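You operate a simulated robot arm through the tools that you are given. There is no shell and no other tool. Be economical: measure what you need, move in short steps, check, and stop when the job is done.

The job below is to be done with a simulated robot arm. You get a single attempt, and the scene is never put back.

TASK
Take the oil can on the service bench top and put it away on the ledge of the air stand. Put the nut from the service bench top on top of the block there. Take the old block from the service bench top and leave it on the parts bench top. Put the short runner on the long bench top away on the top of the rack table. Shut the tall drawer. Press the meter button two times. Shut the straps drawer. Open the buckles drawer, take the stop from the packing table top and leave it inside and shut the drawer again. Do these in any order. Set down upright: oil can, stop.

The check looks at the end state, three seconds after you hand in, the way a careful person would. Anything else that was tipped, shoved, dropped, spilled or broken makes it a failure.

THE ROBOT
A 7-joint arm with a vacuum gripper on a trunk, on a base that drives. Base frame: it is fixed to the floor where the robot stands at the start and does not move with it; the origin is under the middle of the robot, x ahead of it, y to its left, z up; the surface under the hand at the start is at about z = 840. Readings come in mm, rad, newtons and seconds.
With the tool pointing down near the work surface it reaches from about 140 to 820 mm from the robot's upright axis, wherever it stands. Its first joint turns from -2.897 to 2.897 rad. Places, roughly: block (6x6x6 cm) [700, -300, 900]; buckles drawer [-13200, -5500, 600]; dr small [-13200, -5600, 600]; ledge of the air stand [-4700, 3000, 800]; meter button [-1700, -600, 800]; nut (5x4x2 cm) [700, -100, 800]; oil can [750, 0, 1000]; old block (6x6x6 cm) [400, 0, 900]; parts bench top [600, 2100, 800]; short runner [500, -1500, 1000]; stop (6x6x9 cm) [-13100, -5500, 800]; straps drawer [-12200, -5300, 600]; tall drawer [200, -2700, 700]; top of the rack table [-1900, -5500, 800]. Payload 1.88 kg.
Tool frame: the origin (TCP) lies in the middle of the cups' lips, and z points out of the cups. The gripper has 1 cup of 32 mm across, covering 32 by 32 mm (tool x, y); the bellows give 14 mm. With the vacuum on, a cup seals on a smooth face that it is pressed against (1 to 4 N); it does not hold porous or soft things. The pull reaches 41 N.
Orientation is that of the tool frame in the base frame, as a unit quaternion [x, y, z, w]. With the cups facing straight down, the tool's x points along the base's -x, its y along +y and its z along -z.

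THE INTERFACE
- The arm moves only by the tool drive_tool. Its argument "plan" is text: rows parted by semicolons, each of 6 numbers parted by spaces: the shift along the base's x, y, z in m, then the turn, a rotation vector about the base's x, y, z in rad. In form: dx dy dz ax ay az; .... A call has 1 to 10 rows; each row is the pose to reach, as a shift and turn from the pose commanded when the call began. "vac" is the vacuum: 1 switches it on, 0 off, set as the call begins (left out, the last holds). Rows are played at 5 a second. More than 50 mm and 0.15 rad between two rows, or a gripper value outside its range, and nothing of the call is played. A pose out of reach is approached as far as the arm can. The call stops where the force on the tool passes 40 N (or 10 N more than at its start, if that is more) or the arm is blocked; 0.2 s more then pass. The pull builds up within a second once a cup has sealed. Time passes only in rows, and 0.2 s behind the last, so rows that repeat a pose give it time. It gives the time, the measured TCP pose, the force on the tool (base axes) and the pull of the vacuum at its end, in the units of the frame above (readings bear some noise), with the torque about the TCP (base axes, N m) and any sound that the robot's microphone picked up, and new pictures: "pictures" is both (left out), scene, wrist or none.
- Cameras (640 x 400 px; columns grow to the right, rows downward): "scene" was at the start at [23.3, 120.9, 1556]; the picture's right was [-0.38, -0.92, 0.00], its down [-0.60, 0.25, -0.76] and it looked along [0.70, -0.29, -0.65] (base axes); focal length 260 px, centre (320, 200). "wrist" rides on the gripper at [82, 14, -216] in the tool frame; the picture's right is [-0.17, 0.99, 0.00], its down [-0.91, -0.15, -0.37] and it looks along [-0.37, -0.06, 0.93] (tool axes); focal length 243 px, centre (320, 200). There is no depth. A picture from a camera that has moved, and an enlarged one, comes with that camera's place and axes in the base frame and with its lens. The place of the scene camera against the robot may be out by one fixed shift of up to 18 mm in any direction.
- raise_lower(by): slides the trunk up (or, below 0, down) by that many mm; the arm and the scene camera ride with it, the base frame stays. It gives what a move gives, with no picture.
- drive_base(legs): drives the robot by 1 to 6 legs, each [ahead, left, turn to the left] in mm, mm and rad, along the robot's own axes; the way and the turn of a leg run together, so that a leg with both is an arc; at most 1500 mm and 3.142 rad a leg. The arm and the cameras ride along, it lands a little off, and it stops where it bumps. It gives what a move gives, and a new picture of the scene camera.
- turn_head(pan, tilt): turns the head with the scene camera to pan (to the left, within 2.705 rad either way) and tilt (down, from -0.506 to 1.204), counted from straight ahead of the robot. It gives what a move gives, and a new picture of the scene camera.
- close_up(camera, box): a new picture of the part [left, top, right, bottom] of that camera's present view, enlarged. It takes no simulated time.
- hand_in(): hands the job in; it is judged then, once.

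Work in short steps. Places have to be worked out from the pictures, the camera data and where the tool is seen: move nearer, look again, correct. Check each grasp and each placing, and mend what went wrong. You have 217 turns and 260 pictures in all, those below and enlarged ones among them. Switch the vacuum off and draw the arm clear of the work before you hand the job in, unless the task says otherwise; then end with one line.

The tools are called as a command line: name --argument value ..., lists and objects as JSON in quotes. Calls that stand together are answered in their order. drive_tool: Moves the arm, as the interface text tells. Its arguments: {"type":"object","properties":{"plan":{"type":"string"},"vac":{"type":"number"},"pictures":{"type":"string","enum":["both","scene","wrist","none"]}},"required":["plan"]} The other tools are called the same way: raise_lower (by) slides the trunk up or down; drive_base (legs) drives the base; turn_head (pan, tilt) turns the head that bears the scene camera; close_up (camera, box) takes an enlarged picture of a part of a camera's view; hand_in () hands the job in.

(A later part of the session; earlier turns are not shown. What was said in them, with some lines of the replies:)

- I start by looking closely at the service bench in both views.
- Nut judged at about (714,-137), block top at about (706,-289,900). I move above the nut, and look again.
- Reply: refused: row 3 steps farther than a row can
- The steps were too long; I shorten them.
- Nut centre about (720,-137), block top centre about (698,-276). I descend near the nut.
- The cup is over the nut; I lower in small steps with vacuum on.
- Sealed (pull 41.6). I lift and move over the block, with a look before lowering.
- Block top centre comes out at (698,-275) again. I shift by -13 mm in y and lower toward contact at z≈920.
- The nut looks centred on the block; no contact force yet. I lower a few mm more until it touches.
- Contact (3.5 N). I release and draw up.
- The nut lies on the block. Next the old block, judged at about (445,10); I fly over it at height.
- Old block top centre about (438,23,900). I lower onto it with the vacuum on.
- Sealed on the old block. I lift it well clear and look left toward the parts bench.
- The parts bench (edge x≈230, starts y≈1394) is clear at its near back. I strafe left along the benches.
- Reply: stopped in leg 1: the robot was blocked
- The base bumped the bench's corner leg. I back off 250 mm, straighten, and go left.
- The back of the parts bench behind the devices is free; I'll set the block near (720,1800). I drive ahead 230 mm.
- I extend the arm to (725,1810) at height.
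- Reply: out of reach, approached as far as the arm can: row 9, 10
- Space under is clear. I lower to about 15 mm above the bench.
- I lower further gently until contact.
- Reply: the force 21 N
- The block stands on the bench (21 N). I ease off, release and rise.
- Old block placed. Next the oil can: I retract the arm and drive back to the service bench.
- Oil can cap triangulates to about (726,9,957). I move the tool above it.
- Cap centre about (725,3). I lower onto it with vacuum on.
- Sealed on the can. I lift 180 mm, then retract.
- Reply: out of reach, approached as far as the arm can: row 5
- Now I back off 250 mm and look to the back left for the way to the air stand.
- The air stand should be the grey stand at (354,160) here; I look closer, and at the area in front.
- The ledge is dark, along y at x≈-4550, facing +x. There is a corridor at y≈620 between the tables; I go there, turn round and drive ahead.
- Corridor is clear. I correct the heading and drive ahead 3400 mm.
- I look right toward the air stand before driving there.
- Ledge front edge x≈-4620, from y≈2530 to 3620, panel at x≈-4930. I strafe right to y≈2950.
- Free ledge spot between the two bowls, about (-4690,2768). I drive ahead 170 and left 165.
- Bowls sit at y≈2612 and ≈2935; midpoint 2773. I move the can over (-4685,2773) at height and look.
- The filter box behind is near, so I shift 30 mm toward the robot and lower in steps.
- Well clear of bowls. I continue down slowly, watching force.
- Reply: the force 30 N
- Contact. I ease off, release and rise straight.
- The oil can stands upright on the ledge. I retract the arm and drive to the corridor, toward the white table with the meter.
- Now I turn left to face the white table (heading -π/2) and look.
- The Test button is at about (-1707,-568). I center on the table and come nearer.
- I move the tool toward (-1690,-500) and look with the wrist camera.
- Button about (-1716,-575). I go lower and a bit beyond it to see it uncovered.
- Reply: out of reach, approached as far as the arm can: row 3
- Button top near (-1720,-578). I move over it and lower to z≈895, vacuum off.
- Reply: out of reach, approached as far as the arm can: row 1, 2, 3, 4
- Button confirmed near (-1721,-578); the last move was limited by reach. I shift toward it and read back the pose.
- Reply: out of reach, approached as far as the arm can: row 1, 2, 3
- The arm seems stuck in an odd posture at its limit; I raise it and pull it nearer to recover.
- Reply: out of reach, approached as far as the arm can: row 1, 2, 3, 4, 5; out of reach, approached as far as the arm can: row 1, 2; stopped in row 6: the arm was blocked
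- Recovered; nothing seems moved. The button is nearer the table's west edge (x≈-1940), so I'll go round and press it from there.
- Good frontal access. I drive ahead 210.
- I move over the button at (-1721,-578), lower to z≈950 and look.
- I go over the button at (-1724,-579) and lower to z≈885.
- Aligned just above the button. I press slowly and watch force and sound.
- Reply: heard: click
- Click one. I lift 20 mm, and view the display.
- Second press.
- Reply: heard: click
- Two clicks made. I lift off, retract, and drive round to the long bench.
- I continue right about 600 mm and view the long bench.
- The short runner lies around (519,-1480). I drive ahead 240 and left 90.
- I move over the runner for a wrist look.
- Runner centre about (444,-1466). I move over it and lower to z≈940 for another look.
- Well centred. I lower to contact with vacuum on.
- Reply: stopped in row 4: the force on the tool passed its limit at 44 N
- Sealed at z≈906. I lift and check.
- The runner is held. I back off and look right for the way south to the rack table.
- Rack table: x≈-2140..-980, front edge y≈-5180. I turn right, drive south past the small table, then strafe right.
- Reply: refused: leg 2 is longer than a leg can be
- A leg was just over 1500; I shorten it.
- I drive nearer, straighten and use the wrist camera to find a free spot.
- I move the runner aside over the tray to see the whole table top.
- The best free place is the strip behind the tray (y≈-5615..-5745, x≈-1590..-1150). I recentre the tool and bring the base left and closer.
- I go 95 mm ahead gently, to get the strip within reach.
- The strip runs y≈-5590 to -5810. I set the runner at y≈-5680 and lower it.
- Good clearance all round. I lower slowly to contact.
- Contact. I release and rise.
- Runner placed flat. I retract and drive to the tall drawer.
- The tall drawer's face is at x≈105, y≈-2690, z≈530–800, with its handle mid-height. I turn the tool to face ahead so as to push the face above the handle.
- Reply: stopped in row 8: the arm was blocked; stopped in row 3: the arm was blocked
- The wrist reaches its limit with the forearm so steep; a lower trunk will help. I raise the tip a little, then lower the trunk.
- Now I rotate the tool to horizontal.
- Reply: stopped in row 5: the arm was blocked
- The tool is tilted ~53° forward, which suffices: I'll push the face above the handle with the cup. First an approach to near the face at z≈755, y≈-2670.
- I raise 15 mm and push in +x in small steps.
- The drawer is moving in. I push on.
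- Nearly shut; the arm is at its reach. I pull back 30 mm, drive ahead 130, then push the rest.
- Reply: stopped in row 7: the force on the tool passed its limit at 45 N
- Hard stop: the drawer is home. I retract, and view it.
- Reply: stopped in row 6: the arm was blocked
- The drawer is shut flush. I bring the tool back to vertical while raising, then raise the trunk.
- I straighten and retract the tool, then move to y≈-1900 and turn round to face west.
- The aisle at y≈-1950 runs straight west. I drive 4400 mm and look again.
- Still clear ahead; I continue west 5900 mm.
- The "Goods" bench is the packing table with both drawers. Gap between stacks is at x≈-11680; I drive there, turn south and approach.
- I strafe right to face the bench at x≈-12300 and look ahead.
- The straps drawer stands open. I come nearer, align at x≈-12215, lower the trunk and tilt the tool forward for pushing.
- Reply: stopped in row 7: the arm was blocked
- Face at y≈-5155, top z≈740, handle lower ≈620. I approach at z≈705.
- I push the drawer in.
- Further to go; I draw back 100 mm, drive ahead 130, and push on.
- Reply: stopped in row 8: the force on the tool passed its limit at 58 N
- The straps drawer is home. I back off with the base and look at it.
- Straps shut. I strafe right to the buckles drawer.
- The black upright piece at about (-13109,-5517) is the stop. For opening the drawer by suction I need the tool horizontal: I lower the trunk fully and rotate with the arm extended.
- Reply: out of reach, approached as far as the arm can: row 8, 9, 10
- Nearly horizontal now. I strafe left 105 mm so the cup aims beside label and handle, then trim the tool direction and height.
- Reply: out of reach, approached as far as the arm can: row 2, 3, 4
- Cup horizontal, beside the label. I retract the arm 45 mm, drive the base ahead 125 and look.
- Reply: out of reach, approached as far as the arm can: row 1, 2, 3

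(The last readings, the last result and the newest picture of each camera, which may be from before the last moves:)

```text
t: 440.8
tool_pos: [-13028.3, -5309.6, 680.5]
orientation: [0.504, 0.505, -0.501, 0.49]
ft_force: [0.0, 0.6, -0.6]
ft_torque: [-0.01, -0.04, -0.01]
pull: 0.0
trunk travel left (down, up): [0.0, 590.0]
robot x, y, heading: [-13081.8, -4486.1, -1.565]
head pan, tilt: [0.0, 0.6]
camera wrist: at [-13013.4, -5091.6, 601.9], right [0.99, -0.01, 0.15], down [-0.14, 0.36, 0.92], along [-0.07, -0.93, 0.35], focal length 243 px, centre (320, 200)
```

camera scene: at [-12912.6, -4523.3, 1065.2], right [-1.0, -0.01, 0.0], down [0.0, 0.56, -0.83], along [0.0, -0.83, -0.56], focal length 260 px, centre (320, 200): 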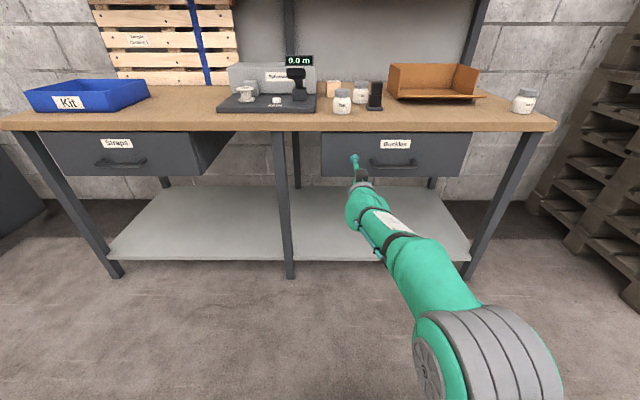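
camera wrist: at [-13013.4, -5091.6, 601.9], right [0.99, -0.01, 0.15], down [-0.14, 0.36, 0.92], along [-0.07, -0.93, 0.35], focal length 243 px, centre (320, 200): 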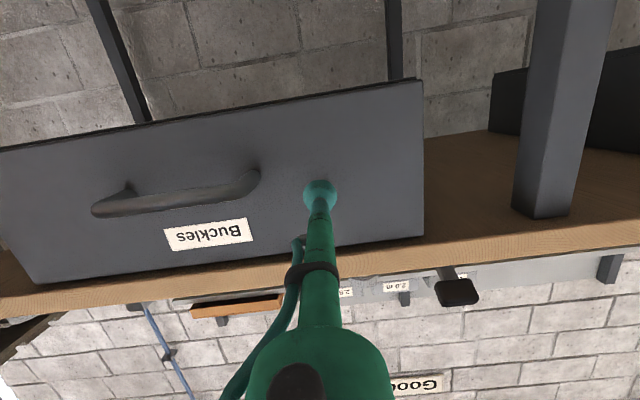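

Clear patch of the face ahead. I move forward in small steps with the vacuum on.

drive_tool --plan "0 -0.008 0 0 0 0;0 -0.015 0 0 0 0;0 -0.02 0 0 0 0;0 -0.025 0 0 0 0;0 -0.03 0 0 0 0;0 -0.03 0 0 0 0" --pictures "wrist"

```text
t: 442.2
tool_pos: [-13028.6, -5338.7, 680.2]
orientation: [0.504, 0.505, -0.5, 0.49]
ft_force: [-0.4, -1.5, -2.6]
ft_torque: [-0.38, -0.05, 0.21]
pull: 40.1
trunk travel left (down, up): [0.0, 590.0]
robot x, y, heading: [-13082.9, -4485.5, -1.567]
head pan, tilt: [0.0, 0.6]
camera wrist: at [-13013.7, -5121.2, 601.7], right [0.99, -0.01, 0.15], down [-0.14, 0.36, 0.92], along [-0.07, -0.93, 0.35], focal length 243 px, centre (320, 200)
```

wrist: 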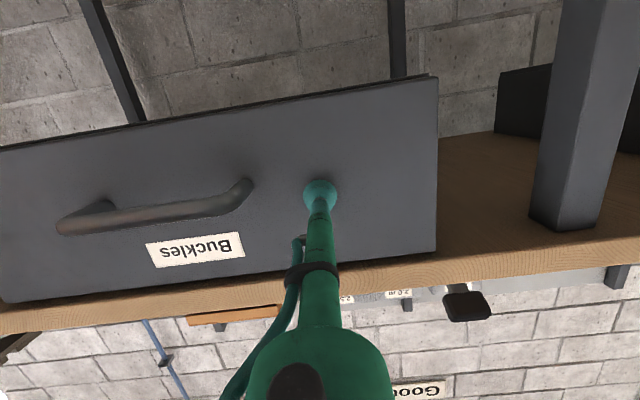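

Sealed on the drawer face. I pull by driving the base back, first a little.

drive_base --legs '[[-60, 0, 0]]'

```text
t: 443.2
tool_pos: [-13027.9, -5279.7, 679.4]
orientation: [0.505, 0.505, -0.501, 0.49]
ft_force: [0.1, -1.4, -4.4]
ft_torque: [-0.39, 0.01, 0.19]
pull: 40.3
trunk travel left (down, up): [0.0, 590.0]
robot x, y, heading: [-13081.9, -4426.4, -1.565]
head pan, tilt: [0.0, 0.6]
camera scene: at [-12912.9, -4464.4, 1065.2], right [-1.0, -0.01, 0.0], down [0.0, 0.57, -0.82], along [0.0, -0.82, -0.57], focal length 260 px, centre (320, 200)
```

scene: 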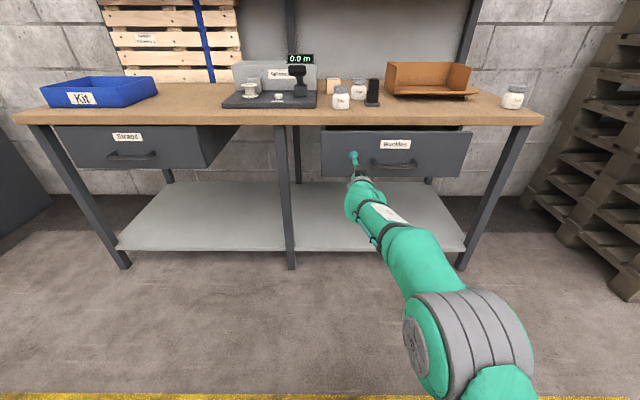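

The drawer follows. I pull 150 more.

drive_base --legs '[[-150, 0, 0]]'

```text
t: 444.5
tool_pos: [-13029.2, -5131.2, 680.5]
orientation: [0.503, 0.507, -0.5, 0.49]
ft_force: [9.0, -1.7, -1.2]
ft_torque: [-0.29, -0.05, 0.16]
pull: 40.8
trunk travel left (down, up): [0.0, 590.0]
robot x, y, heading: [-13082.2, -4279.9, -1.562]
head pan, tilt: [0.0, 0.6]
camera scene: at [-12913.3, -4316.7, 1065.1], right [-1.0, -0.01, 0.0], down [0.0, 0.56, -0.83], along [0.0, -0.83, -0.56], focal length 260 px, centre (320, 200)
```

scene: 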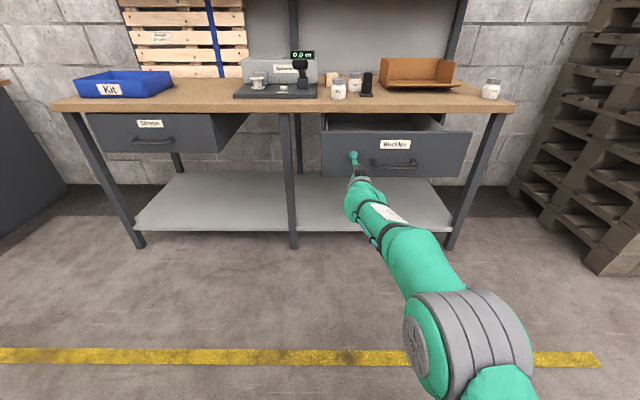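

Open by about 205 mm. I release, wait, and back away.

drive_tool --plan "0 0 0 0 0 0;0 0 0 0 0 0;0 0 0 0 0 0;0 0 0 0 0 0;0 0 0 0 0 0" --vac 0 --pictures "none"

drive_base --legs '[[-150, 0, 0]]'

raise_lower --by 200

```text
t: 445.7
tool_pos: [-13028.4, -5131.6, 680.1]
orientation: [0.504, 0.507, -0.5, 0.489]
ft_force: [-0.5, 0.5, -0.8]
ft_torque: [0.01, 0.01, 0.01]
pull: 0.0
trunk travel left (down, up): [0.0, 590.0]
robot x, y, heading: [-13085.1, -4277.1, -1.568]
head pan, tilt: [0.0, 0.6]
```

```text
t: 446.8
tool_pos: [-13037.1, -5083.4, 683.5]
orientation: [0.504, 0.504, -0.502, 0.49]
ft_force: [0.0, 0.3, 0.5]
ft_torque: [0.03, 0.0, 0.01]
pull: 0.1
trunk travel left (down, up): [0.0, 590.0]
robot x, y, heading: [-13084.4, -4224.7, -1.575]
head pan, tilt: [0.0, 0.6]
stopped in leg 1: the robot was blocked; the commanded pose is now the measured one
camera scene: at [-12915.9, -4267.2, 1065.2], right [-1.0, 0.0, 0.0], down [0.0, 0.56, -0.83], along [0.0, -0.83, -0.56], focal length 260 px, centre (320, 200)
```

scene: 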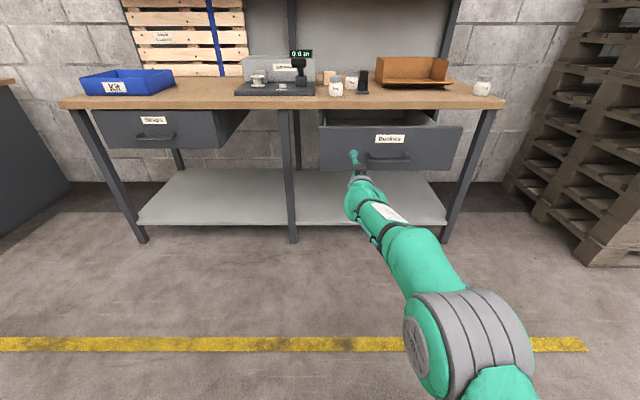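

```text
t: 449.0
tool_pos: [-13037.0, -5081.7, 883.0]
orientation: [0.504, 0.504, -0.503, 0.489]
ft_force: [-0.6, 0.8, 0.9]
ft_torque: [-0.01, -0.01, 0.01]
pull: 0.0
trunk travel left (down, up): [-200.0, 390.0]
robot x, y, heading: [-13086.2, -4228.3, -1.57]
head pan, tilt: [0.0, 0.6]
```

The base touched the timber stack behind, stopping at once. I now rotate the tool back to vertical while retracting.

drive_tool --plan "0 0.02 0.01 0.14 0 0;0 0.04 0.02 0.28 0 0;0 0.06 0.03 0.42 0 0;0 0.08 0.04 0.56 0 0;0 0.1 0.05 0.7 0 0;0 0.12 0.06 0.84 0 0;0 0.14 0.07 0.98 0 0;0 0.16 0.08 1.12 0 0;0 0.18 0.09 1.26 0 0;0 0.2 0.1 1.4 0 0" --pictures "none"

raise_lower --by 300

```text
t: 451.2
tool_pos: [-13036.7, -4882.9, 984.6]
orientation: [0.701, 0.709, -0.061, 0.049]
ft_force: [-0.2, 0.6, -0.2]
ft_torque: [-0.11, 0.07, 0.03]
pull: 0.1
out of reach, approached as far as the arm can: row 3, 4
trunk travel left (down, up): [-200.0, 390.0]
robot x, y, heading: [-13080.9, -4229.4, -1.573]
head pan, tilt: [0.0, 0.6]
```

```text
t: 454.2
tool_pos: [-13036.2, -4882.8, 1283.7]
orientation: [0.702, 0.708, -0.061, 0.051]
ft_force: [0.4, 0.4, -0.6]
ft_torque: [0.0, 0.0, -0.03]
pull: 0.1
trunk travel left (down, up): [-500.0, 90.0]
robot x, y, heading: [-13084.7, -4227.6, -1.571]
head pan, tilt: [0.0, 0.6]
```

I trim the tool to vertical and drive ahead 530 so the stop is in reach.

drive_tool --plan "0 0.03 -0.02 0.1 0 0;0 0.06 -0.04 0.158 0 0;0 0.08 -0.06 0.158 0 0;0 0.1 -0.09 0.158 0 0" --pictures "none"

drive_base --legs '[[530, 0, 0]]'

```text
t: 455.2
tool_pos: [-13036.9, -4784.5, 1192.0]
orientation: [0.703, 0.711, -0.004, -0.006]
ft_force: [0.1, -0.7, 0.0]
ft_torque: [0.0, -0.01, 0.05]
pull: 0.0
trunk travel left (down, up): [-500.0, 90.0]
robot x, y, heading: [-13084.2, -4227.8, -1.569]
head pan, tilt: [0.0, 0.6]
```

```text
t: 458.3
tool_pos: [-13039.9, -5320.4, 1192.9]
orientation: [0.705, 0.709, -0.004, -0.006]
ft_force: [-0.2, 0.2, 0.3]
ft_torque: [0.01, 0.01, -0.04]
pull: 0.2
trunk travel left (down, up): [-500.0, 90.0]
robot x, y, heading: [-13089.1, -4759.1, -1.575]
head pan, tilt: [0.0, 0.6]
camera scene: at [-12917.5, -4803.4, 1565.2], right [-1.0, 0.01, 0.0], down [0.0, 0.56, -0.83], along [0.0, -0.83, -0.56], focal length 260 px, centre (320, 200)
```

scene: 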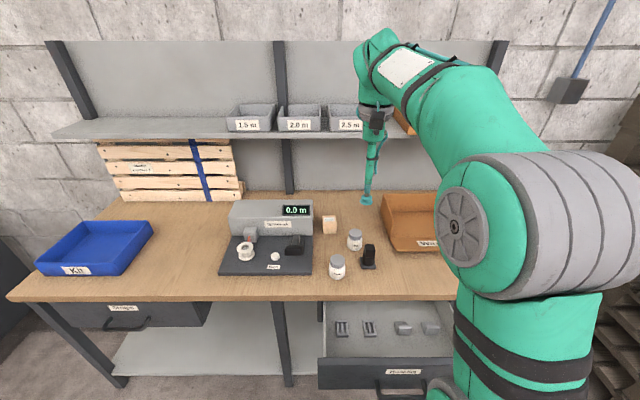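

The drawer has buckles at the back and a free strip in front. I move the tool near the stop for a wrist look.

drive_tool --plan "-0.03 -0.02 -0.02 0 0 0;-0.06 -0.05 -0.04 0 0 0;-0.069 -0.09 -0.06 0 0 0;-0.069 -0.13 -0.08 0 0 0;-0.069 -0.16 -0.11 0 0 0;-0.069 -0.16 -0.11 0 0 0" --pictures "wrist"

close_up --camera "wrist" --box '[240, 130, 400, 230]'

```text
t: 459.7
tool_pos: [-13110.5, -5478.3, 1080.8]
orientation: [0.704, 0.71, -0.004, -0.005]
ft_force: [0.1, -0.4, 0.0]
ft_torque: [0.03, -0.03, 0.04]
pull: 0.1
trunk travel left (down, up): [-500.0, 90.0]
robot x, y, heading: [-13085.5, -4767.0, -1.576]
head pan, tilt: [0.0, 0.6]
camera wrist: at [-13093.3, -5396.7, 1298.0], right [0.99, -0.16, -0.01], down [-0.14, -0.92, 0.38], along [-0.07, -0.37, -0.93], focal length 243 px, centre (320, 200)
```

wrist: 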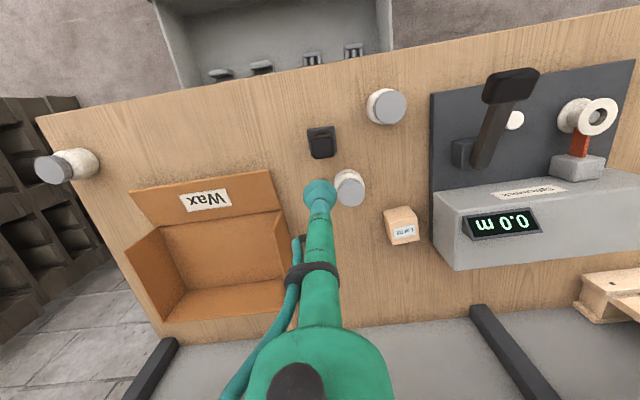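

```text
4.00 times, centred on (320, 180) of wrist
camera zoom: at [-13093.3, -5396.7, 1298.0], right [0.99, -0.16, -0.01], down [-0.14, -0.92, 0.38], along [-0.07, -0.37, -0.93], focal length 970 px, centre (320, 280)
```

zoom: 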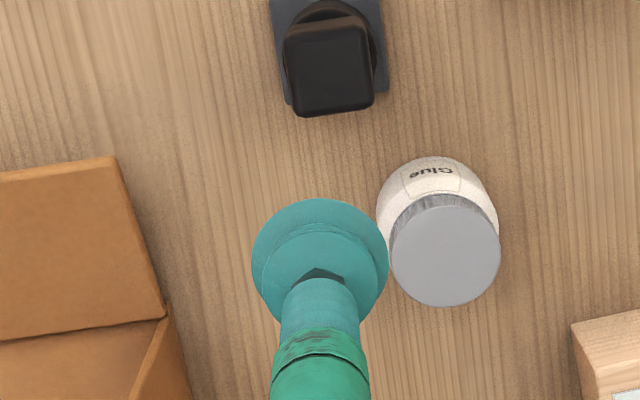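

The stop's top (about 35 mm square) is near (-13105,-5466). It's tight for the cup, so I go lower, a bit beyond, for a better fix.

drive_tool --plan "0.005 -0.01 -0.04 0 0 0;0.005 -0.018 -0.08 0 0 0;0.005 -0.018 -0.11 0 0 0;0.005 -0.018 -0.11 0 0 0" --pictures "wrist"

close_up --camera "wrist" --box '[240, 110, 400, 210]'

```text
t: 460.7
tool_pos: [-13104.8, -5495.4, 973.9]
orientation: [0.705, 0.709, -0.004, -0.005]
ft_force: [0.2, -0.1, -0.4]
ft_torque: [0.01, -0.02, 0.02]
pull: 0.0
trunk travel left (down, up): [-500.0, 90.0]
robot x, y, heading: [-13085.6, -4763.4, -1.576]
head pan, tilt: [0.0, 0.6]
camera wrist: at [-13087.5, -5413.7, 1188.7], right [0.99, -0.16, -0.01], down [-0.14, -0.92, 0.38], along [-0.07, -0.37, -0.93], focal length 243 px, centre (320, 200)
```

wrist: 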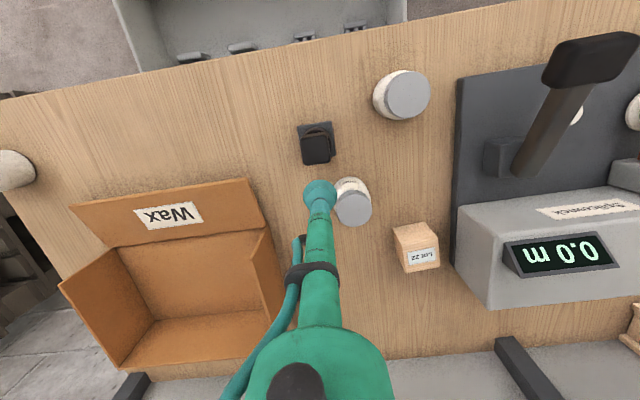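

```text
4.00 times, centred on (320, 160) of wrist
camera zoom: at [-13087.5, -5413.7, 1188.7], right [0.99, -0.16, -0.01], down [-0.14, -0.92, 0.38], along [-0.07, -0.37, -0.93], focal length 970 px, centre (320, 360)
```

zoom: 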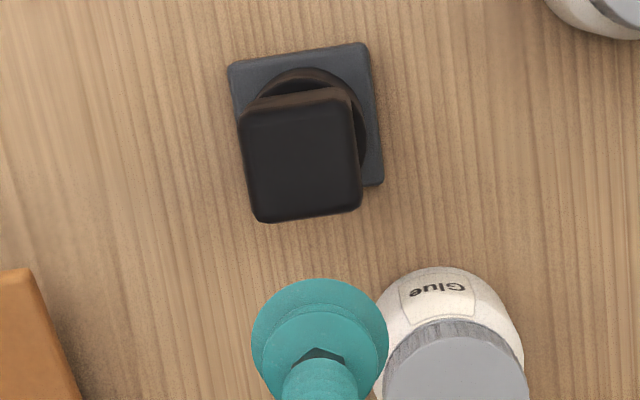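

Top centre about (-13106,-5469). I shift over it and lower close.

drive_tool --plan "-0.001 0.026 0 0 0 0;-0.001 0.026 -0.04 0 0 0;-0.001 0.026 -0.08 0 0 0;-0.001 0.026 -0.08 0 0 0" --pictures "wrist"

close_up --camera "wrist" --box '[270, 150, 370, 212]'

close_up --camera "scene" --box '[328, 220, 408, 270]'

```text
t: 461.7
tool_pos: [-13102.8, -5472.4, 894.1]
orientation: [0.704, 0.71, -0.004, -0.005]
ft_force: [1.0, 0.1, 0.1]
ft_torque: [0.0, -0.02, 0.03]
pull: 0.0
trunk travel left (down, up): [-500.0, 90.0]
robot x, y, heading: [-13083.9, -4762.4, -1.573]
head pan, tilt: [0.0, 0.6]
camera wrist: at [-13087.8, -5389.7, 1109.3], right [0.99, -0.16, -0.01], down [-0.14, -0.92, 0.38], along [-0.07, -0.37, -0.93], focal length 243 px, centre (320, 200)
```

wrist: 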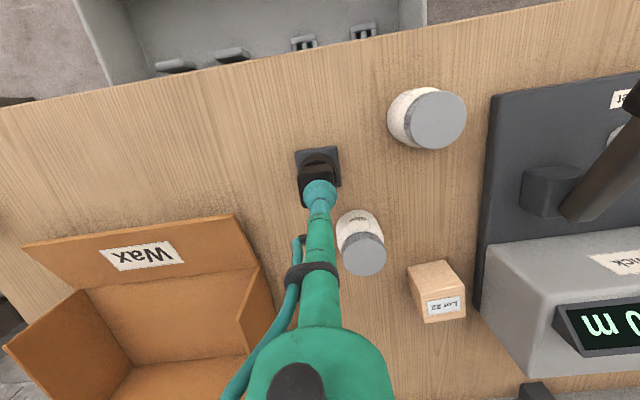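

```text
6.40 times, centred on (320, 181) of wrist
camera zoom: at [-13087.8, -5389.7, 1109.3], right [0.99, -0.16, -0.01], down [-0.14, -0.92, 0.38], along [-0.07, -0.37, -0.93], focal length 1553 px, centre (320, 322)
```

zoom: 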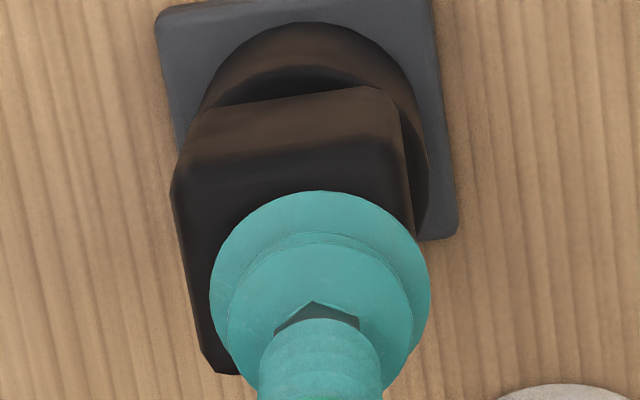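

```text
8.00 times, centred on (368, 245) of scene
camera zoom: at [-12917.5, -4803.7, 1565.2], right [-1.0, 0.01, 0.0], down [0.0, 0.57, -0.82], along [0.0, -0.82, -0.57], focal length 2077 px, centre (-64, -160)
```

zoom: 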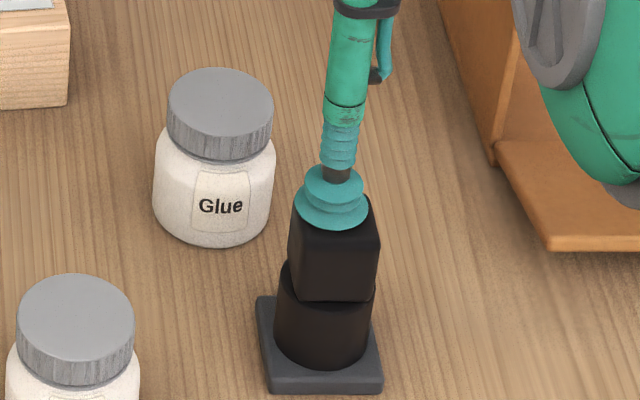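

The cup is nearly centred; I trim (-2,-2) mm and lower with vacuum on.

drive_tool --plan "-0.002 -0.002 -0.006 0 0 0;-0.002 -0.002 -0.011 0 0 0;-0.002 -0.002 -0.015 0 0 0;-0.002 -0.002 -0.018 0 0 0;-0.002 -0.002 -0.021 0 0 0" --vac 1 --pictures "none"

```text
t: 462.9
tool_pos: [-13105.7, -5474.1, 876.9]
orientation: [0.704, 0.71, -0.007, -0.003]
ft_force: [-0.1, 3.9, 33.6]
ft_torque: [-0.12, -0.17, -0.01]
pull: 40.7
trunk travel left (down, up): [-500.0, 90.0]
robot x, y, heading: [-13086.7, -4763.6, -1.577]
head pan, tilt: [0.0, 0.6]
```

Sealed. I lift the stop and carry it over the open drawer, checking from above.

drive_tool --plan "0 0 0.03 0 0 0;0 0 0.07 0 0 0;0 0 0.11 0 0 0;0 0.03 0.14 0 0 0;-0.005 0.07 0.16 0 0 0;-0.01 0.11 0.16 0 0 0;-0.02 0.15 0.16 0 0 0;-0.03 0.19 0.16 0 0 0;-0.035 0.22 0.16 0 0 0;-0.035 0.22 0.16 0 0 0" --pictures "both"

```text
t: 465.1
tool_pos: [-13140.6, -5253.8, 1029.2]
orientation: [0.705, 0.709, -0.005, -0.006]
ft_force: [0.1, 0.7, -1.8]
ft_torque: [0.03, -0.02, -0.01]
pull: 40.9
trunk travel left (down, up): [-500.0, 90.0]
robot x, y, heading: [-13084.8, -4762.8, -1.577]
head pan, tilt: [0.0, 0.6]
camera scene: at [-12917.5, -4803.1, 1565.2], right [-1.0, 0.01, 0.0], down [0.0, 0.56, -0.83], along [0.0, -0.83, -0.56], focal length 260 px, centre (320, 200)
camera wrist: at [-13125.4, -5170.7, 1245.9], right [0.99, -0.16, -0.01], down [-0.14, -0.92, 0.38], along [-0.07, -0.37, -0.93], focal length 243 px, centre (320, 200)
```

scene: 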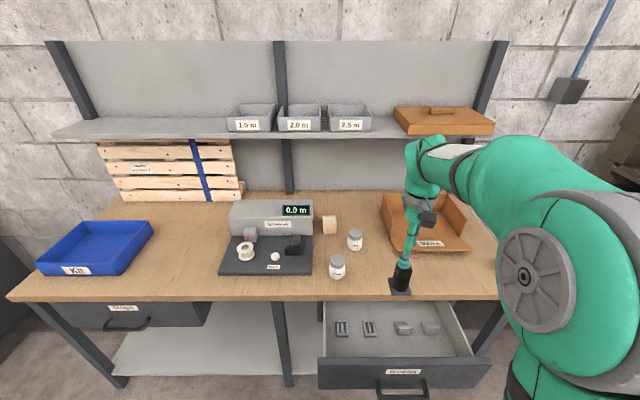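
wrist: 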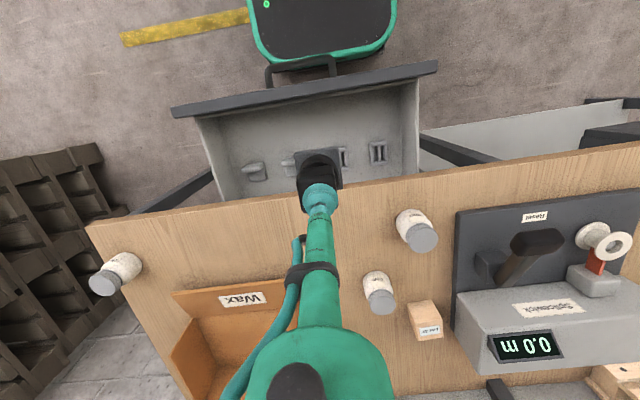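

Free strip in the drawer: y≈-5160 to -5282. I go to y≈-5219 and lower to z≈800, then look.

drive_tool --plan "0 0.02 -0.02 0 0 0;0 0.035 -0.06 0 0 0;0 0.035 -0.1 0 0 0;0 0.035 -0.14 0 0 0;0 0.035 -0.18 0 0 0;0 0.035 -0.22 0 0 0;0 0.035 -0.22 0 0 0" --pictures "both"

```text
t: 466.7
tool_pos: [-13144.2, -5218.9, 811.0]
orientation: [0.705, 0.71, -0.004, -0.005]
ft_force: [0.6, 0.9, -1.3]
ft_torque: [0.05, 0.0, 0.02]
pull: 40.4
trunk travel left (down, up): [-500.0, 90.0]
robot x, y, heading: [-13086.9, -4762.1, -1.575]
head pan, tilt: [0.0, 0.6]
camera scene: at [-12917.6, -4803.7, 1565.2], right [-1.0, 0.01, 0.0], down [0.0, 0.57, -0.82], along [0.0, -0.82, -0.57], focal length 260 px, centre (320, 200)
camera wrist: at [-13127.6, -5137.2, 1026.7], right [0.99, -0.16, -0.01], down [-0.14, -0.92, 0.38], along [-0.07, -0.37, -0.93], focal length 243 px, centre (320, 200)
```

scene: 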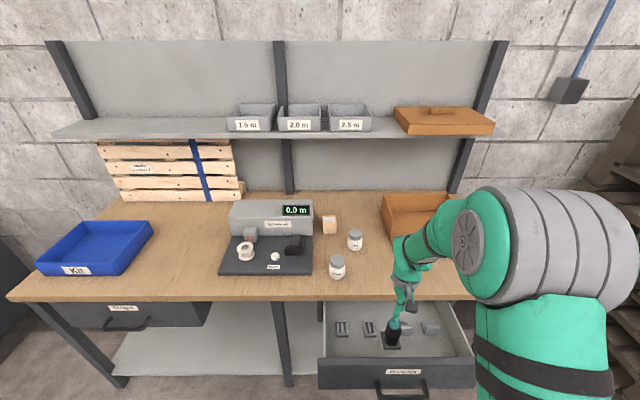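
wrist: 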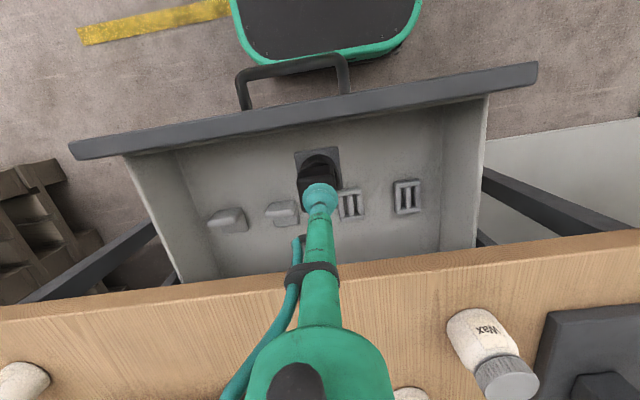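

The footprint will land between face and buckles. I lower further.

drive_tool --plan "0 0 -0.02 0 0 0;0 0 -0.04 0 0 0;0 0 -0.055 0 0 0;0 0 -0.065 0 0 0;0 0 -0.072 0 0 0;0 0 -0.078 0 0 0;0 0 -0.078 0 0 0" --pictures "wrist"

```text
t: 468.3
tool_pos: [-13140.7, -5218.5, 732.6]
orientation: [0.705, 0.709, -0.005, -0.005]
ft_force: [-0.4, -0.6, -1.4]
ft_torque: [0.04, -0.01, -0.01]
pull: 41.0
trunk travel left (down, up): [-500.0, 90.0]
robot x, y, heading: [-13083.4, -4763.3, -1.577]
head pan, tilt: [0.0, 0.6]
camera wrist: at [-13124.3, -5136.4, 948.8], right [0.99, -0.16, -0.01], down [-0.14, -0.92, 0.38], along [-0.07, -0.37, -0.93], focal length 243 px, centre (320, 200)
```

wrist: 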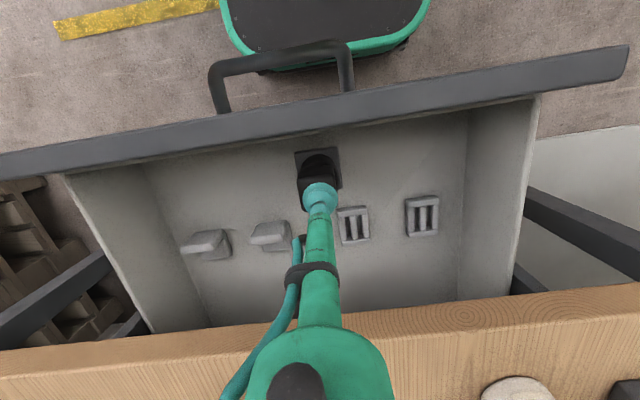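

drive_tool --plan "0 0 -0.005 0 0 0;0 0 -0.01 0 0 0;0 0 -0.014 0 0 0;0 0 -0.018 0 0 0;0 0 -0.022 0 0 0" --pictures "none"

```text
t: 469.5
tool_pos: [-13141.2, -5218.3, 712.2]
orientation: [0.704, 0.71, -0.004, -0.006]
ft_force: [0.6, -0.1, -1.9]
ft_torque: [0.04, -0.05, -0.01]
pull: 40.8
trunk travel left (down, up): [-500.0, 90.0]
robot x, y, heading: [-13081.9, -4764.1, -1.578]
head pan, tilt: [0.0, 0.6]
```

Not yet touching; I lower further.

drive_tool --plan "0 0 -0.004 0 0 0;0 0 -0.008 0 0 0;0 0 -0.012 0 0 0;0 0 -0.015 0 0 0;0 0 -0.018 0 0 0;0 0 -0.021 0 0 0" --pictures "wrist"

```text
t: 470.8
tool_pos: [-13141.9, -5222.4, 695.1]
orientation: [0.705, 0.709, -0.008, -0.002]
ft_force: [3.4, 0.8, 13.9]
ft_torque: [0.26, -0.09, -0.14]
pull: 40.5
trunk travel left (down, up): [-500.0, 90.0]
robot x, y, heading: [-13086.3, -4762.8, -1.574]
head pan, tilt: [0.0, 0.6]
stopped in row 6: the force on the tool passed its limit at 43 N (the readings are from after the stop); the commanded pose is now the measured one
camera wrist: at [-13125.4, -5138.9, 910.0], right [0.99, -0.16, -0.01], down [-0.14, -0.91, 0.38], along [-0.07, -0.38, -0.92], focal length 243 px, centre (320, 200)
```

wrist: 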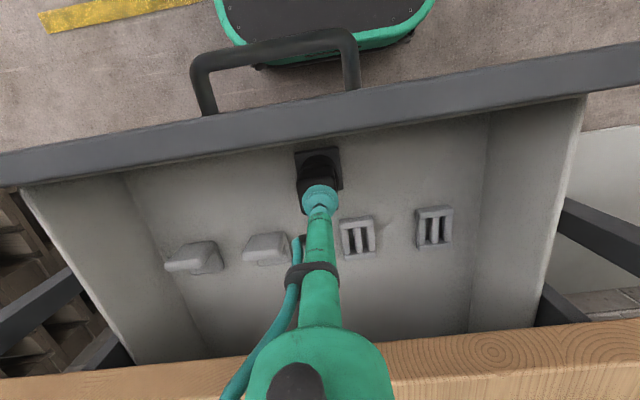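

On the drawer floor. I ease off, release, and rise straight.

drive_tool --plan "0 0 0.001 0 0 0;0 0 0.001 0 0 0;0 0 0.001 0 0 0;0 0 0.001 0 0 0;0 0 0.006 0 0 0;0 0 0.025 0 0 0;0 0 0.06 0 0 0;0 0 0.1 0 0 0;0 0 0.145 0 0 0;0 0 0.19 0 0 0" --vac 0 --pictures "both"

```text
t: 473.0
tool_pos: [-13143.7, -5222.1, 884.0]
orientation: [0.705, 0.709, -0.006, -0.004]
ft_force: [-0.1, 0.0, 0.7]
ft_torque: [0.0, -0.03, 0.0]
pull: 0.2
trunk travel left (down, up): [-500.0, 90.0]
robot x, y, heading: [-13089.4, -4763.0, -1.575]
head pan, tilt: [0.0, 0.6]
camera scene: at [-12917.4, -4803.4, 1565.1], right [-1.0, 0.01, 0.0], down [0.0, 0.57, -0.82], along [0.0, -0.82, -0.57], focal length 260 px, centre (320, 200)
camera wrist: at [-13126.8, -5139.3, 1099.6], right [0.99, -0.16, -0.01], down [-0.14, -0.91, 0.38], along [-0.07, -0.37, -0.92], focal length 243 px, centre (320, 200)
```

scene: 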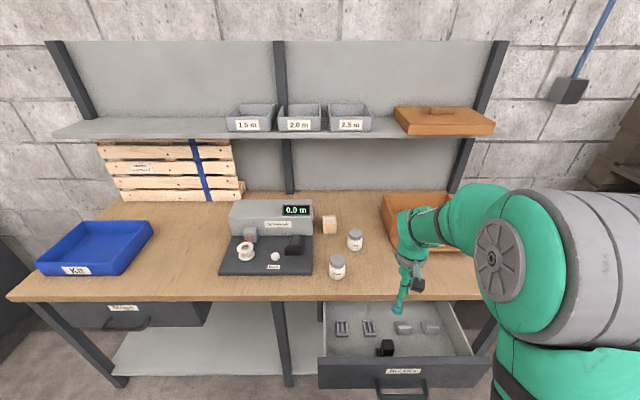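
wrist: 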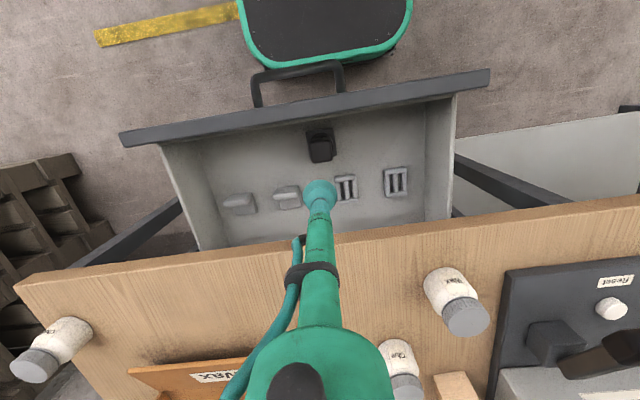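

The stop stands upright. I retract the tool up and out, back the base, lower the trunk and tilt the tool as before to push the drawer.

drive_tool --plan "0 0 0.045 0 0 0;0 0 0.09 0 0 0;0 0 0.135 0 0 0;0 0.02 0.18 0 0 0;0 0.04 0.22 0 0 0;0 0.06 0.26 0 0 0;0 0.09 0.285 0 0 0" --pictures "none"

drive_base --legs '[[-290, 0, 0]]'

raise_lower --by -350

drive_tool --plan "0 -0.02 0 -0.12 0 0;0 -0.04 0 -0.24 0 0;0 -0.06 0 -0.36 0 0;0 -0.08 0 -0.48 0 0;0 -0.1 0 -0.6 0 0;0 -0.11 0 -0.6 0 0" --pictures "both"

```text
t: 474.6
tool_pos: [-13143.2, -5131.8, 1167.3]
orientation: [0.705, 0.709, -0.007, -0.004]
ft_force: [-0.6, 0.0, -0.1]
ft_torque: [0.02, 0.0, -0.02]
pull: 0.0
trunk travel left (down, up): [-500.0, 90.0]
robot x, y, heading: [-13085.1, -4761.8, -1.575]
head pan, tilt: [0.0, 0.6]
```

```text
t: 476.5
tool_pos: [-13142.8, -4852.1, 1167.5]
orientation: [0.706, 0.708, -0.008, -0.004]
ft_force: [0.4, -0.5, -0.2]
ft_torque: [-0.01, 0.01, 0.01]
pull: 0.0
trunk travel left (down, up): [-500.0, 90.0]
robot x, y, heading: [-13081.2, -4486.4, -1.58]
head pan, tilt: [0.0, 0.6]
camera scene: at [-12915.6, -4523.4, 1565.2], right [-1.0, 0.01, 0.0], down [0.0, 0.56, -0.83], along [-0.01, -0.83, -0.56], focal length 260 px, centre (320, 200)
```

scene: 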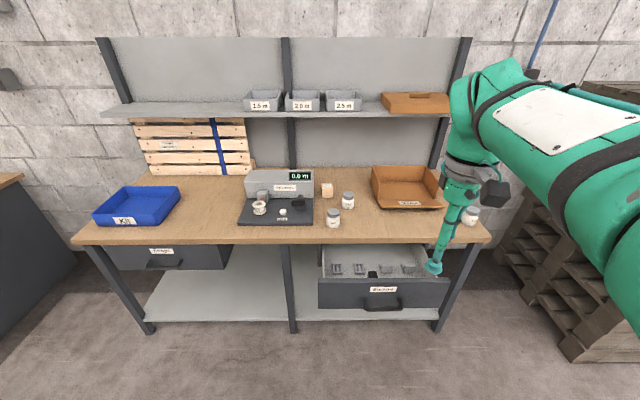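

```text
t: 480.0
tool_pos: [-13143.6, -4851.3, 817.5]
orientation: [0.706, 0.708, -0.008, -0.003]
ft_force: [-1.2, 0.6, 0.7]
ft_torque: [0.0, 0.0, 0.01]
pull: 0.1
trunk travel left (down, up): [-150.0, 440.0]
robot x, y, heading: [-13085.2, -4481.6, -1.58]
head pan, tilt: [0.0, 0.6]
```

```text
t: 481.4
tool_pos: [-13141.7, -4964.6, 793.7]
orientation: [0.681, 0.679, -0.196, 0.194]
ft_force: [0.2, 0.1, 0.4]
ft_torque: [-0.01, -0.03, 0.0]
pull: 0.0
trunk travel left (down, up): [-150.0, 440.0]
robot x, y, heading: [-13085.9, -4483.5, -1.58]
head pan, tilt: [0.0, 0.6]
camera scene: at [-12915.6, -4523.6, 1215.2], right [-1.0, 0.01, 0.0], down [0.0, 0.56, -0.83], along [-0.01, -0.83, -0.56], focal length 260 px, centre (320, 200)
camera wrist: at [-13126.2, -4780.0, 933.1], right [0.99, -0.14, 0.08], down [-0.15, -0.58, 0.8], along [-0.07, -0.8, -0.59], focal length 243 px, centre (320, 200)
```

scene: 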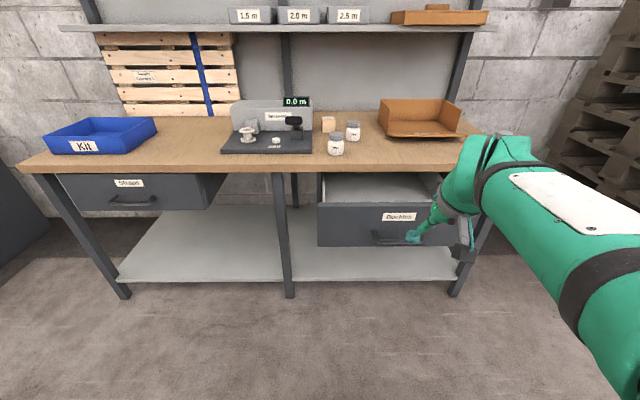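
wrist: 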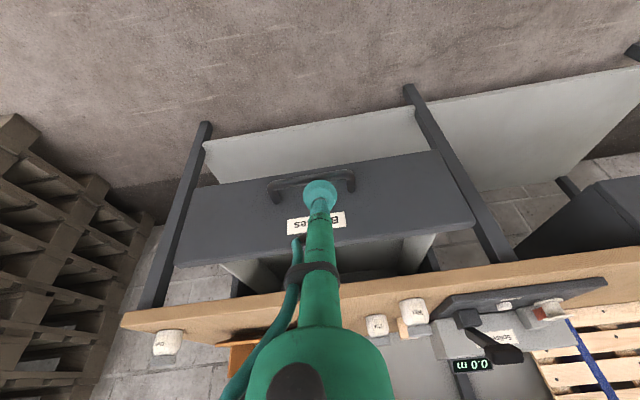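

I lower to z≈708 and approach the face, then push slowly.

drive_tool --plan "0 -0.03 -0.02 0 0 0;0 -0.06 -0.04 0 0 0;0 -0.09 -0.06 0 0 0;0 -0.115 -0.085 0 0 0;0 -0.135 -0.085 0 0 0;0 -0.145 -0.085 0 0 0;0 -0.155 -0.085 0 0 0;0 -0.165 -0.085 0 0 0;0 -0.175 -0.085 0 0 0;0 -0.185 -0.085 0 0 0" --pictures "wrist"

```text
t: 483.6
tool_pos: [-13142.6, -5146.6, 730.6]
orientation: [0.676, 0.674, -0.216, 0.204]
ft_force: [0.7, 1.2, -0.4]
ft_torque: [-0.06, -0.03, -0.03]
pull: 0.0
trunk travel left (down, up): [-150.0, 440.0]
robot x, y, heading: [-13082.6, -4481.8, -1.58]
head pan, tilt: [0.0, 0.6]
camera wrist: at [-13126.5, -4956.6, 861.6], right [0.99, -0.14, 0.08], down [-0.14, -0.54, 0.83], along [-0.08, -0.83, -0.55], focal length 243 px, centre (320, 200)
```

wrist: 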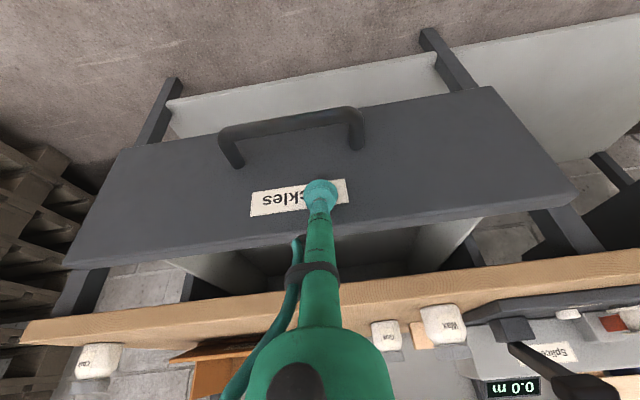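

In contact near the label. I lower a bit and push slowly.

drive_tool --plan "0 0.01 -0.01 0 0 0;0 0.01 -0.02 0 0 0;0 0 -0.02 0 0 0;0 -0.01 -0.02 0 0 0;0 -0.02 -0.02 0 0 0;0 -0.03 -0.02 0 0 0;0 -0.04 -0.02 0 0 0;0 -0.05 -0.02 0 0 0;0 -0.06 -0.02 0 0 0;0 -0.07 -0.02 0 0 0" --pictures "none"

drive_tool --plan "0 -0.008 0 0 0 0;0 -0.016 0 0 0 0;0 -0.024 0 0 0 0;0 -0.032 0 0 0 0" --pictures "wrist"

```text
t: 485.8
tool_pos: [-13144.4, -5216.5, 712.1]
orientation: [0.675, 0.675, -0.216, 0.205]
ft_force: [-0.2, 1.9, -0.6]
ft_torque: [0.02, -0.04, 0.0]
pull: 0.0
trunk travel left (down, up): [-150.0, 440.0]
robot x, y, heading: [-13084.8, -4483.5, -1.578]
head pan, tilt: [0.0, 0.6]
```

```text
t: 486.8
tool_pos: [-13142.9, -5248.1, 711.4]
orientation: [0.675, 0.675, -0.216, 0.205]
ft_force: [-0.2, 1.6, -0.4]
ft_torque: [-0.01, -0.01, -0.01]
pull: 0.0
trunk travel left (down, up): [-150.0, 440.0]
robot x, y, heading: [-13085.6, -4483.2, -1.577]
head pan, tilt: [0.0, 0.6]
camera wrist: at [-13125.8, -5058.4, 842.2], right [0.99, -0.14, 0.08], down [-0.14, -0.54, 0.83], along [-0.07, -0.83, -0.55], focal length 243 px, centre (320, 200)
```

wrist: 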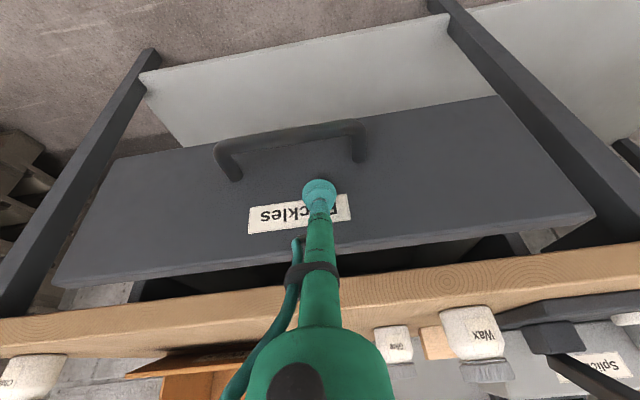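

Going well. I draw back, bring the base 120 mm ahead, and push the remaining ~90 mm slowly.

drive_tool --plan "0 0.04 0 0 0 0;0 0.08 0 0 0 0;0 0.12 0 0 0 0;0 0.145 0 0 0 0" --pictures "none"

drive_base --legs '[[120, 0, 0]]'

drive_tool --plan "0 -0.01 0 0 0 0;0 -0.02 0 0 0 0;0 -0.03 0 0 0 0;0 -0.04 0 0 0 0;0 -0.048 0 0 0 0;0 -0.056 0 0 0 0;0 -0.064 0 0 0 0;0 -0.072 0 0 0 0;0 -0.08 0 0 0 0;0 -0.088 0 0 0 0" --pictures "none"

drive_tool --plan "0 -0.005 0 0 0 0;0 -0.01 0 0 0 0;0 -0.015 0 0 0 0;0 -0.02 0 0 0 0;0 -0.025 0 0 0 0;0 -0.03 0 0 0 0;0 -0.035 0 0 0 0;0 -0.04 0 0 0 0" --pictures "both"

```text
t: 487.8
tool_pos: [-13142.0, -5102.9, 711.4]
orientation: [0.676, 0.674, -0.217, 0.205]
ft_force: [0.9, -0.6, -0.2]
ft_torque: [-0.01, 0.0, 0.0]
pull: 0.1
trunk travel left (down, up): [-150.0, 440.0]
robot x, y, heading: [-13084.1, -4480.2, -1.578]
head pan, tilt: [0.0, 0.6]
```

```text
t: 489.0
tool_pos: [-13145.9, -5225.0, 712.4]
orientation: [0.676, 0.674, -0.215, 0.205]
ft_force: [-0.3, 0.4, -0.8]
ft_torque: [-0.01, 0.02, 0.0]
pull: 0.0
trunk travel left (down, up): [-150.0, 440.0]
robot x, y, heading: [-13084.7, -4607.4, -1.579]
head pan, tilt: [0.0, 0.6]
camera scene: at [-12916.9, -4646.0, 1215.2], right [-1.0, 0.01, 0.0], down [0.01, 0.56, -0.83], along [-0.01, -0.83, -0.56], focal length 260 px, centre (320, 200)
```

scene: 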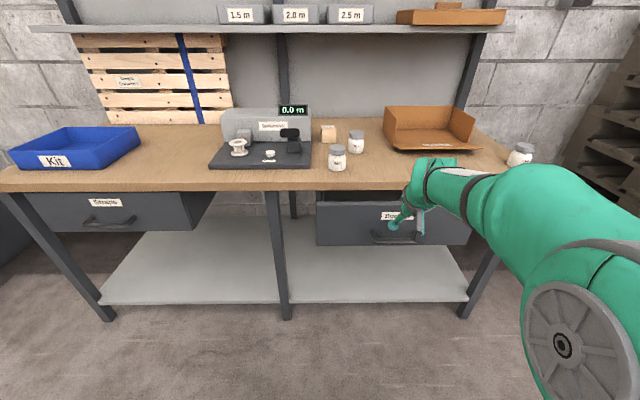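

```text
t: 491.2
tool_pos: [-13145.3, -5312.9, 712.9]
orientation: [0.677, 0.673, -0.217, 0.204]
ft_force: [-0.1, -0.2, -0.6]
ft_torque: [-0.03, 0.02, -0.02]
pull: 0.0
trunk travel left (down, up): [-150.0, 440.0]
robot x, y, heading: [-13084.6, -4607.1, -1.579]
head pan, tilt: [0.0, 0.6]
```

```text
t: 492.7
tool_pos: [-13144.8, -5336.3, 705.7]
orientation: [0.68, 0.673, -0.21, 0.2]
ft_force: [0.3, 14.6, 4.6]
ft_torque: [-0.24, 0.04, -0.01]
pull: 0.1
trunk travel left (down, up): [-150.0, 440.0]
robot x, y, heading: [-13085.6, -4607.2, -1.58]
head pan, tilt: [0.0, 0.6]
stopped in row 7: the force on the tool passed its limit at 47 N (the readings are from after the stop); the commanded pose is now the measured one
camera scene: at [-12916.9, -4644.2, 1215.5], right [-1.0, 0.01, 0.0], down [0.01, 0.56, -0.83], along [-0.01, -0.83, -0.56], focal length 260 px, centre (320, 200)
camera wrist: at [-13127.6, -5149.3, 839.5], right [0.99, -0.15, 0.08], down [-0.15, -0.55, 0.82], along [-0.08, -0.82, -0.57], focal length 243 px, centre (320, 200)
```

scene: 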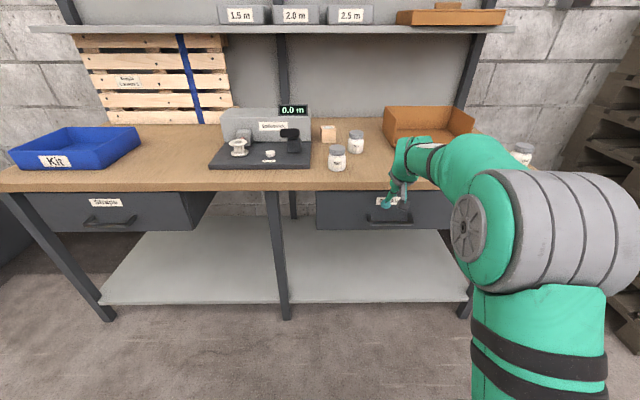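
wrist: 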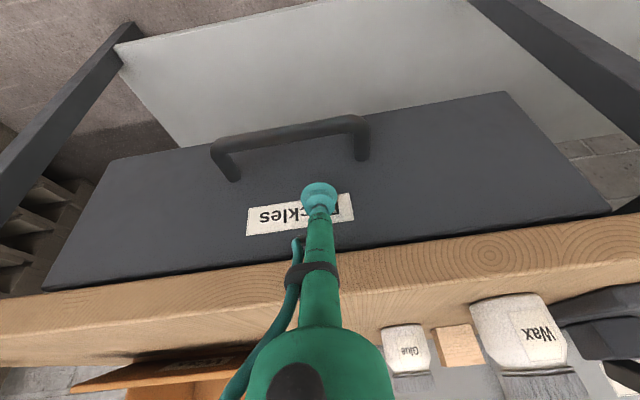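

Shut at the stop. I back the base off and take a final look.

drive_base --legs '[[-230, 0, 0]]'

close_up --camera "scene" --box '[20, 100, 480, 300]'

turn_head --pan 2.7 --tilt 0.4

```text
t: 494.4
tool_pos: [-13137.9, -5105.2, 705.3]
orientation: [0.676, 0.677, -0.208, 0.202]
ft_force: [-0.4, -0.8, -1.2]
ft_torque: [0.02, 0.01, 0.01]
pull: 0.0
trunk travel left (down, up): [-150.0, 440.0]
robot x, y, heading: [-13084.5, -4370.0, -1.577]
head pan, tilt: [0.0, 0.6]
camera scene: at [-12914.9, -4410.8, 1215.2], right [-1.0, 0.0, 0.0], down [0.0, 0.56, -0.83], along [0.0, -0.83, -0.56], focal length 260 px, centre (320, 200)
```

scene: 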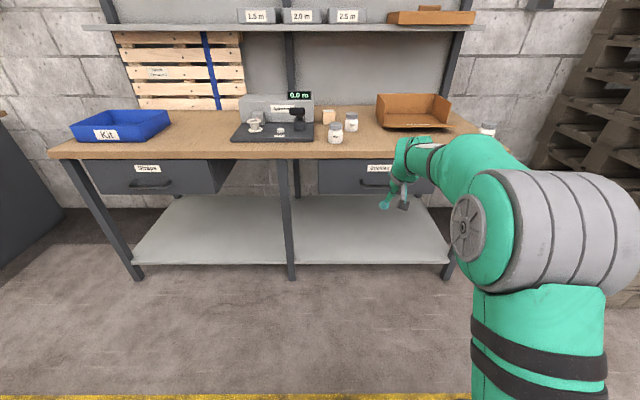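

```text
1.39 times, centred on (250, 200) of scene
camera zoom: at [-12914.9, -4410.8, 1215.2], right [-1.0, 0.0, 0.0], down [0.0, 0.56, -0.83], along [0.0, -0.83, -0.56], focal length 361 px, centre (417, 200)
```

zoom: 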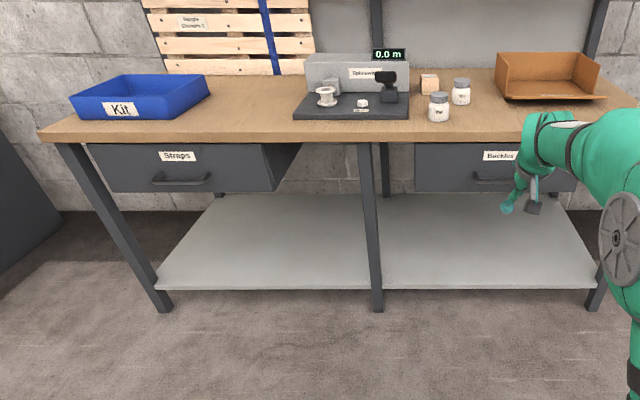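

```text
t: 496.8
tool_pos: [-13138.5, -5105.1, 704.9]
orientation: [0.677, 0.676, -0.21, 0.201]
ft_force: [-0.2, -0.3, -0.3]
ft_torque: [0.01, -0.02, -0.02]
pull: 0.2
trunk travel left (down, up): [-150.0, 440.0]
robot x, y, heading: [-13082.7, -4369.6, -1.574]
head pan, tilt: [2.7, 0.4]
camera scene: at [-12874.6, -4238.9, 1233.4], right [0.9, -0.43, 0.0], down [-0.17, -0.35, -0.92], along [0.4, 0.83, -0.39], focal length 260 px, centre (320, 200)
```

scene: 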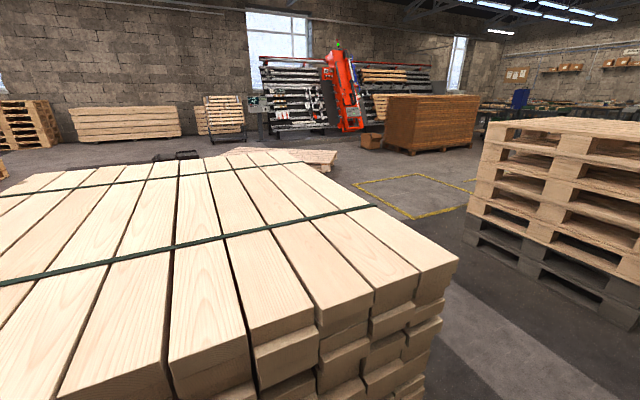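

Both drawers are shut, the timber stack behind is undisturbed, the vacuum is off and the arm is clear. I hand in.

hand_in

```text
The job is handed in.
```

All eight parts of the job are done and handed in: the oil can, nut, old block, runner and stop are in their places, the tall, straps and buckles drawers are shut, and the meter button clicked twice. The base bumped lightly into a bench leg and a timber stack along the way, with nothing visibly moved.
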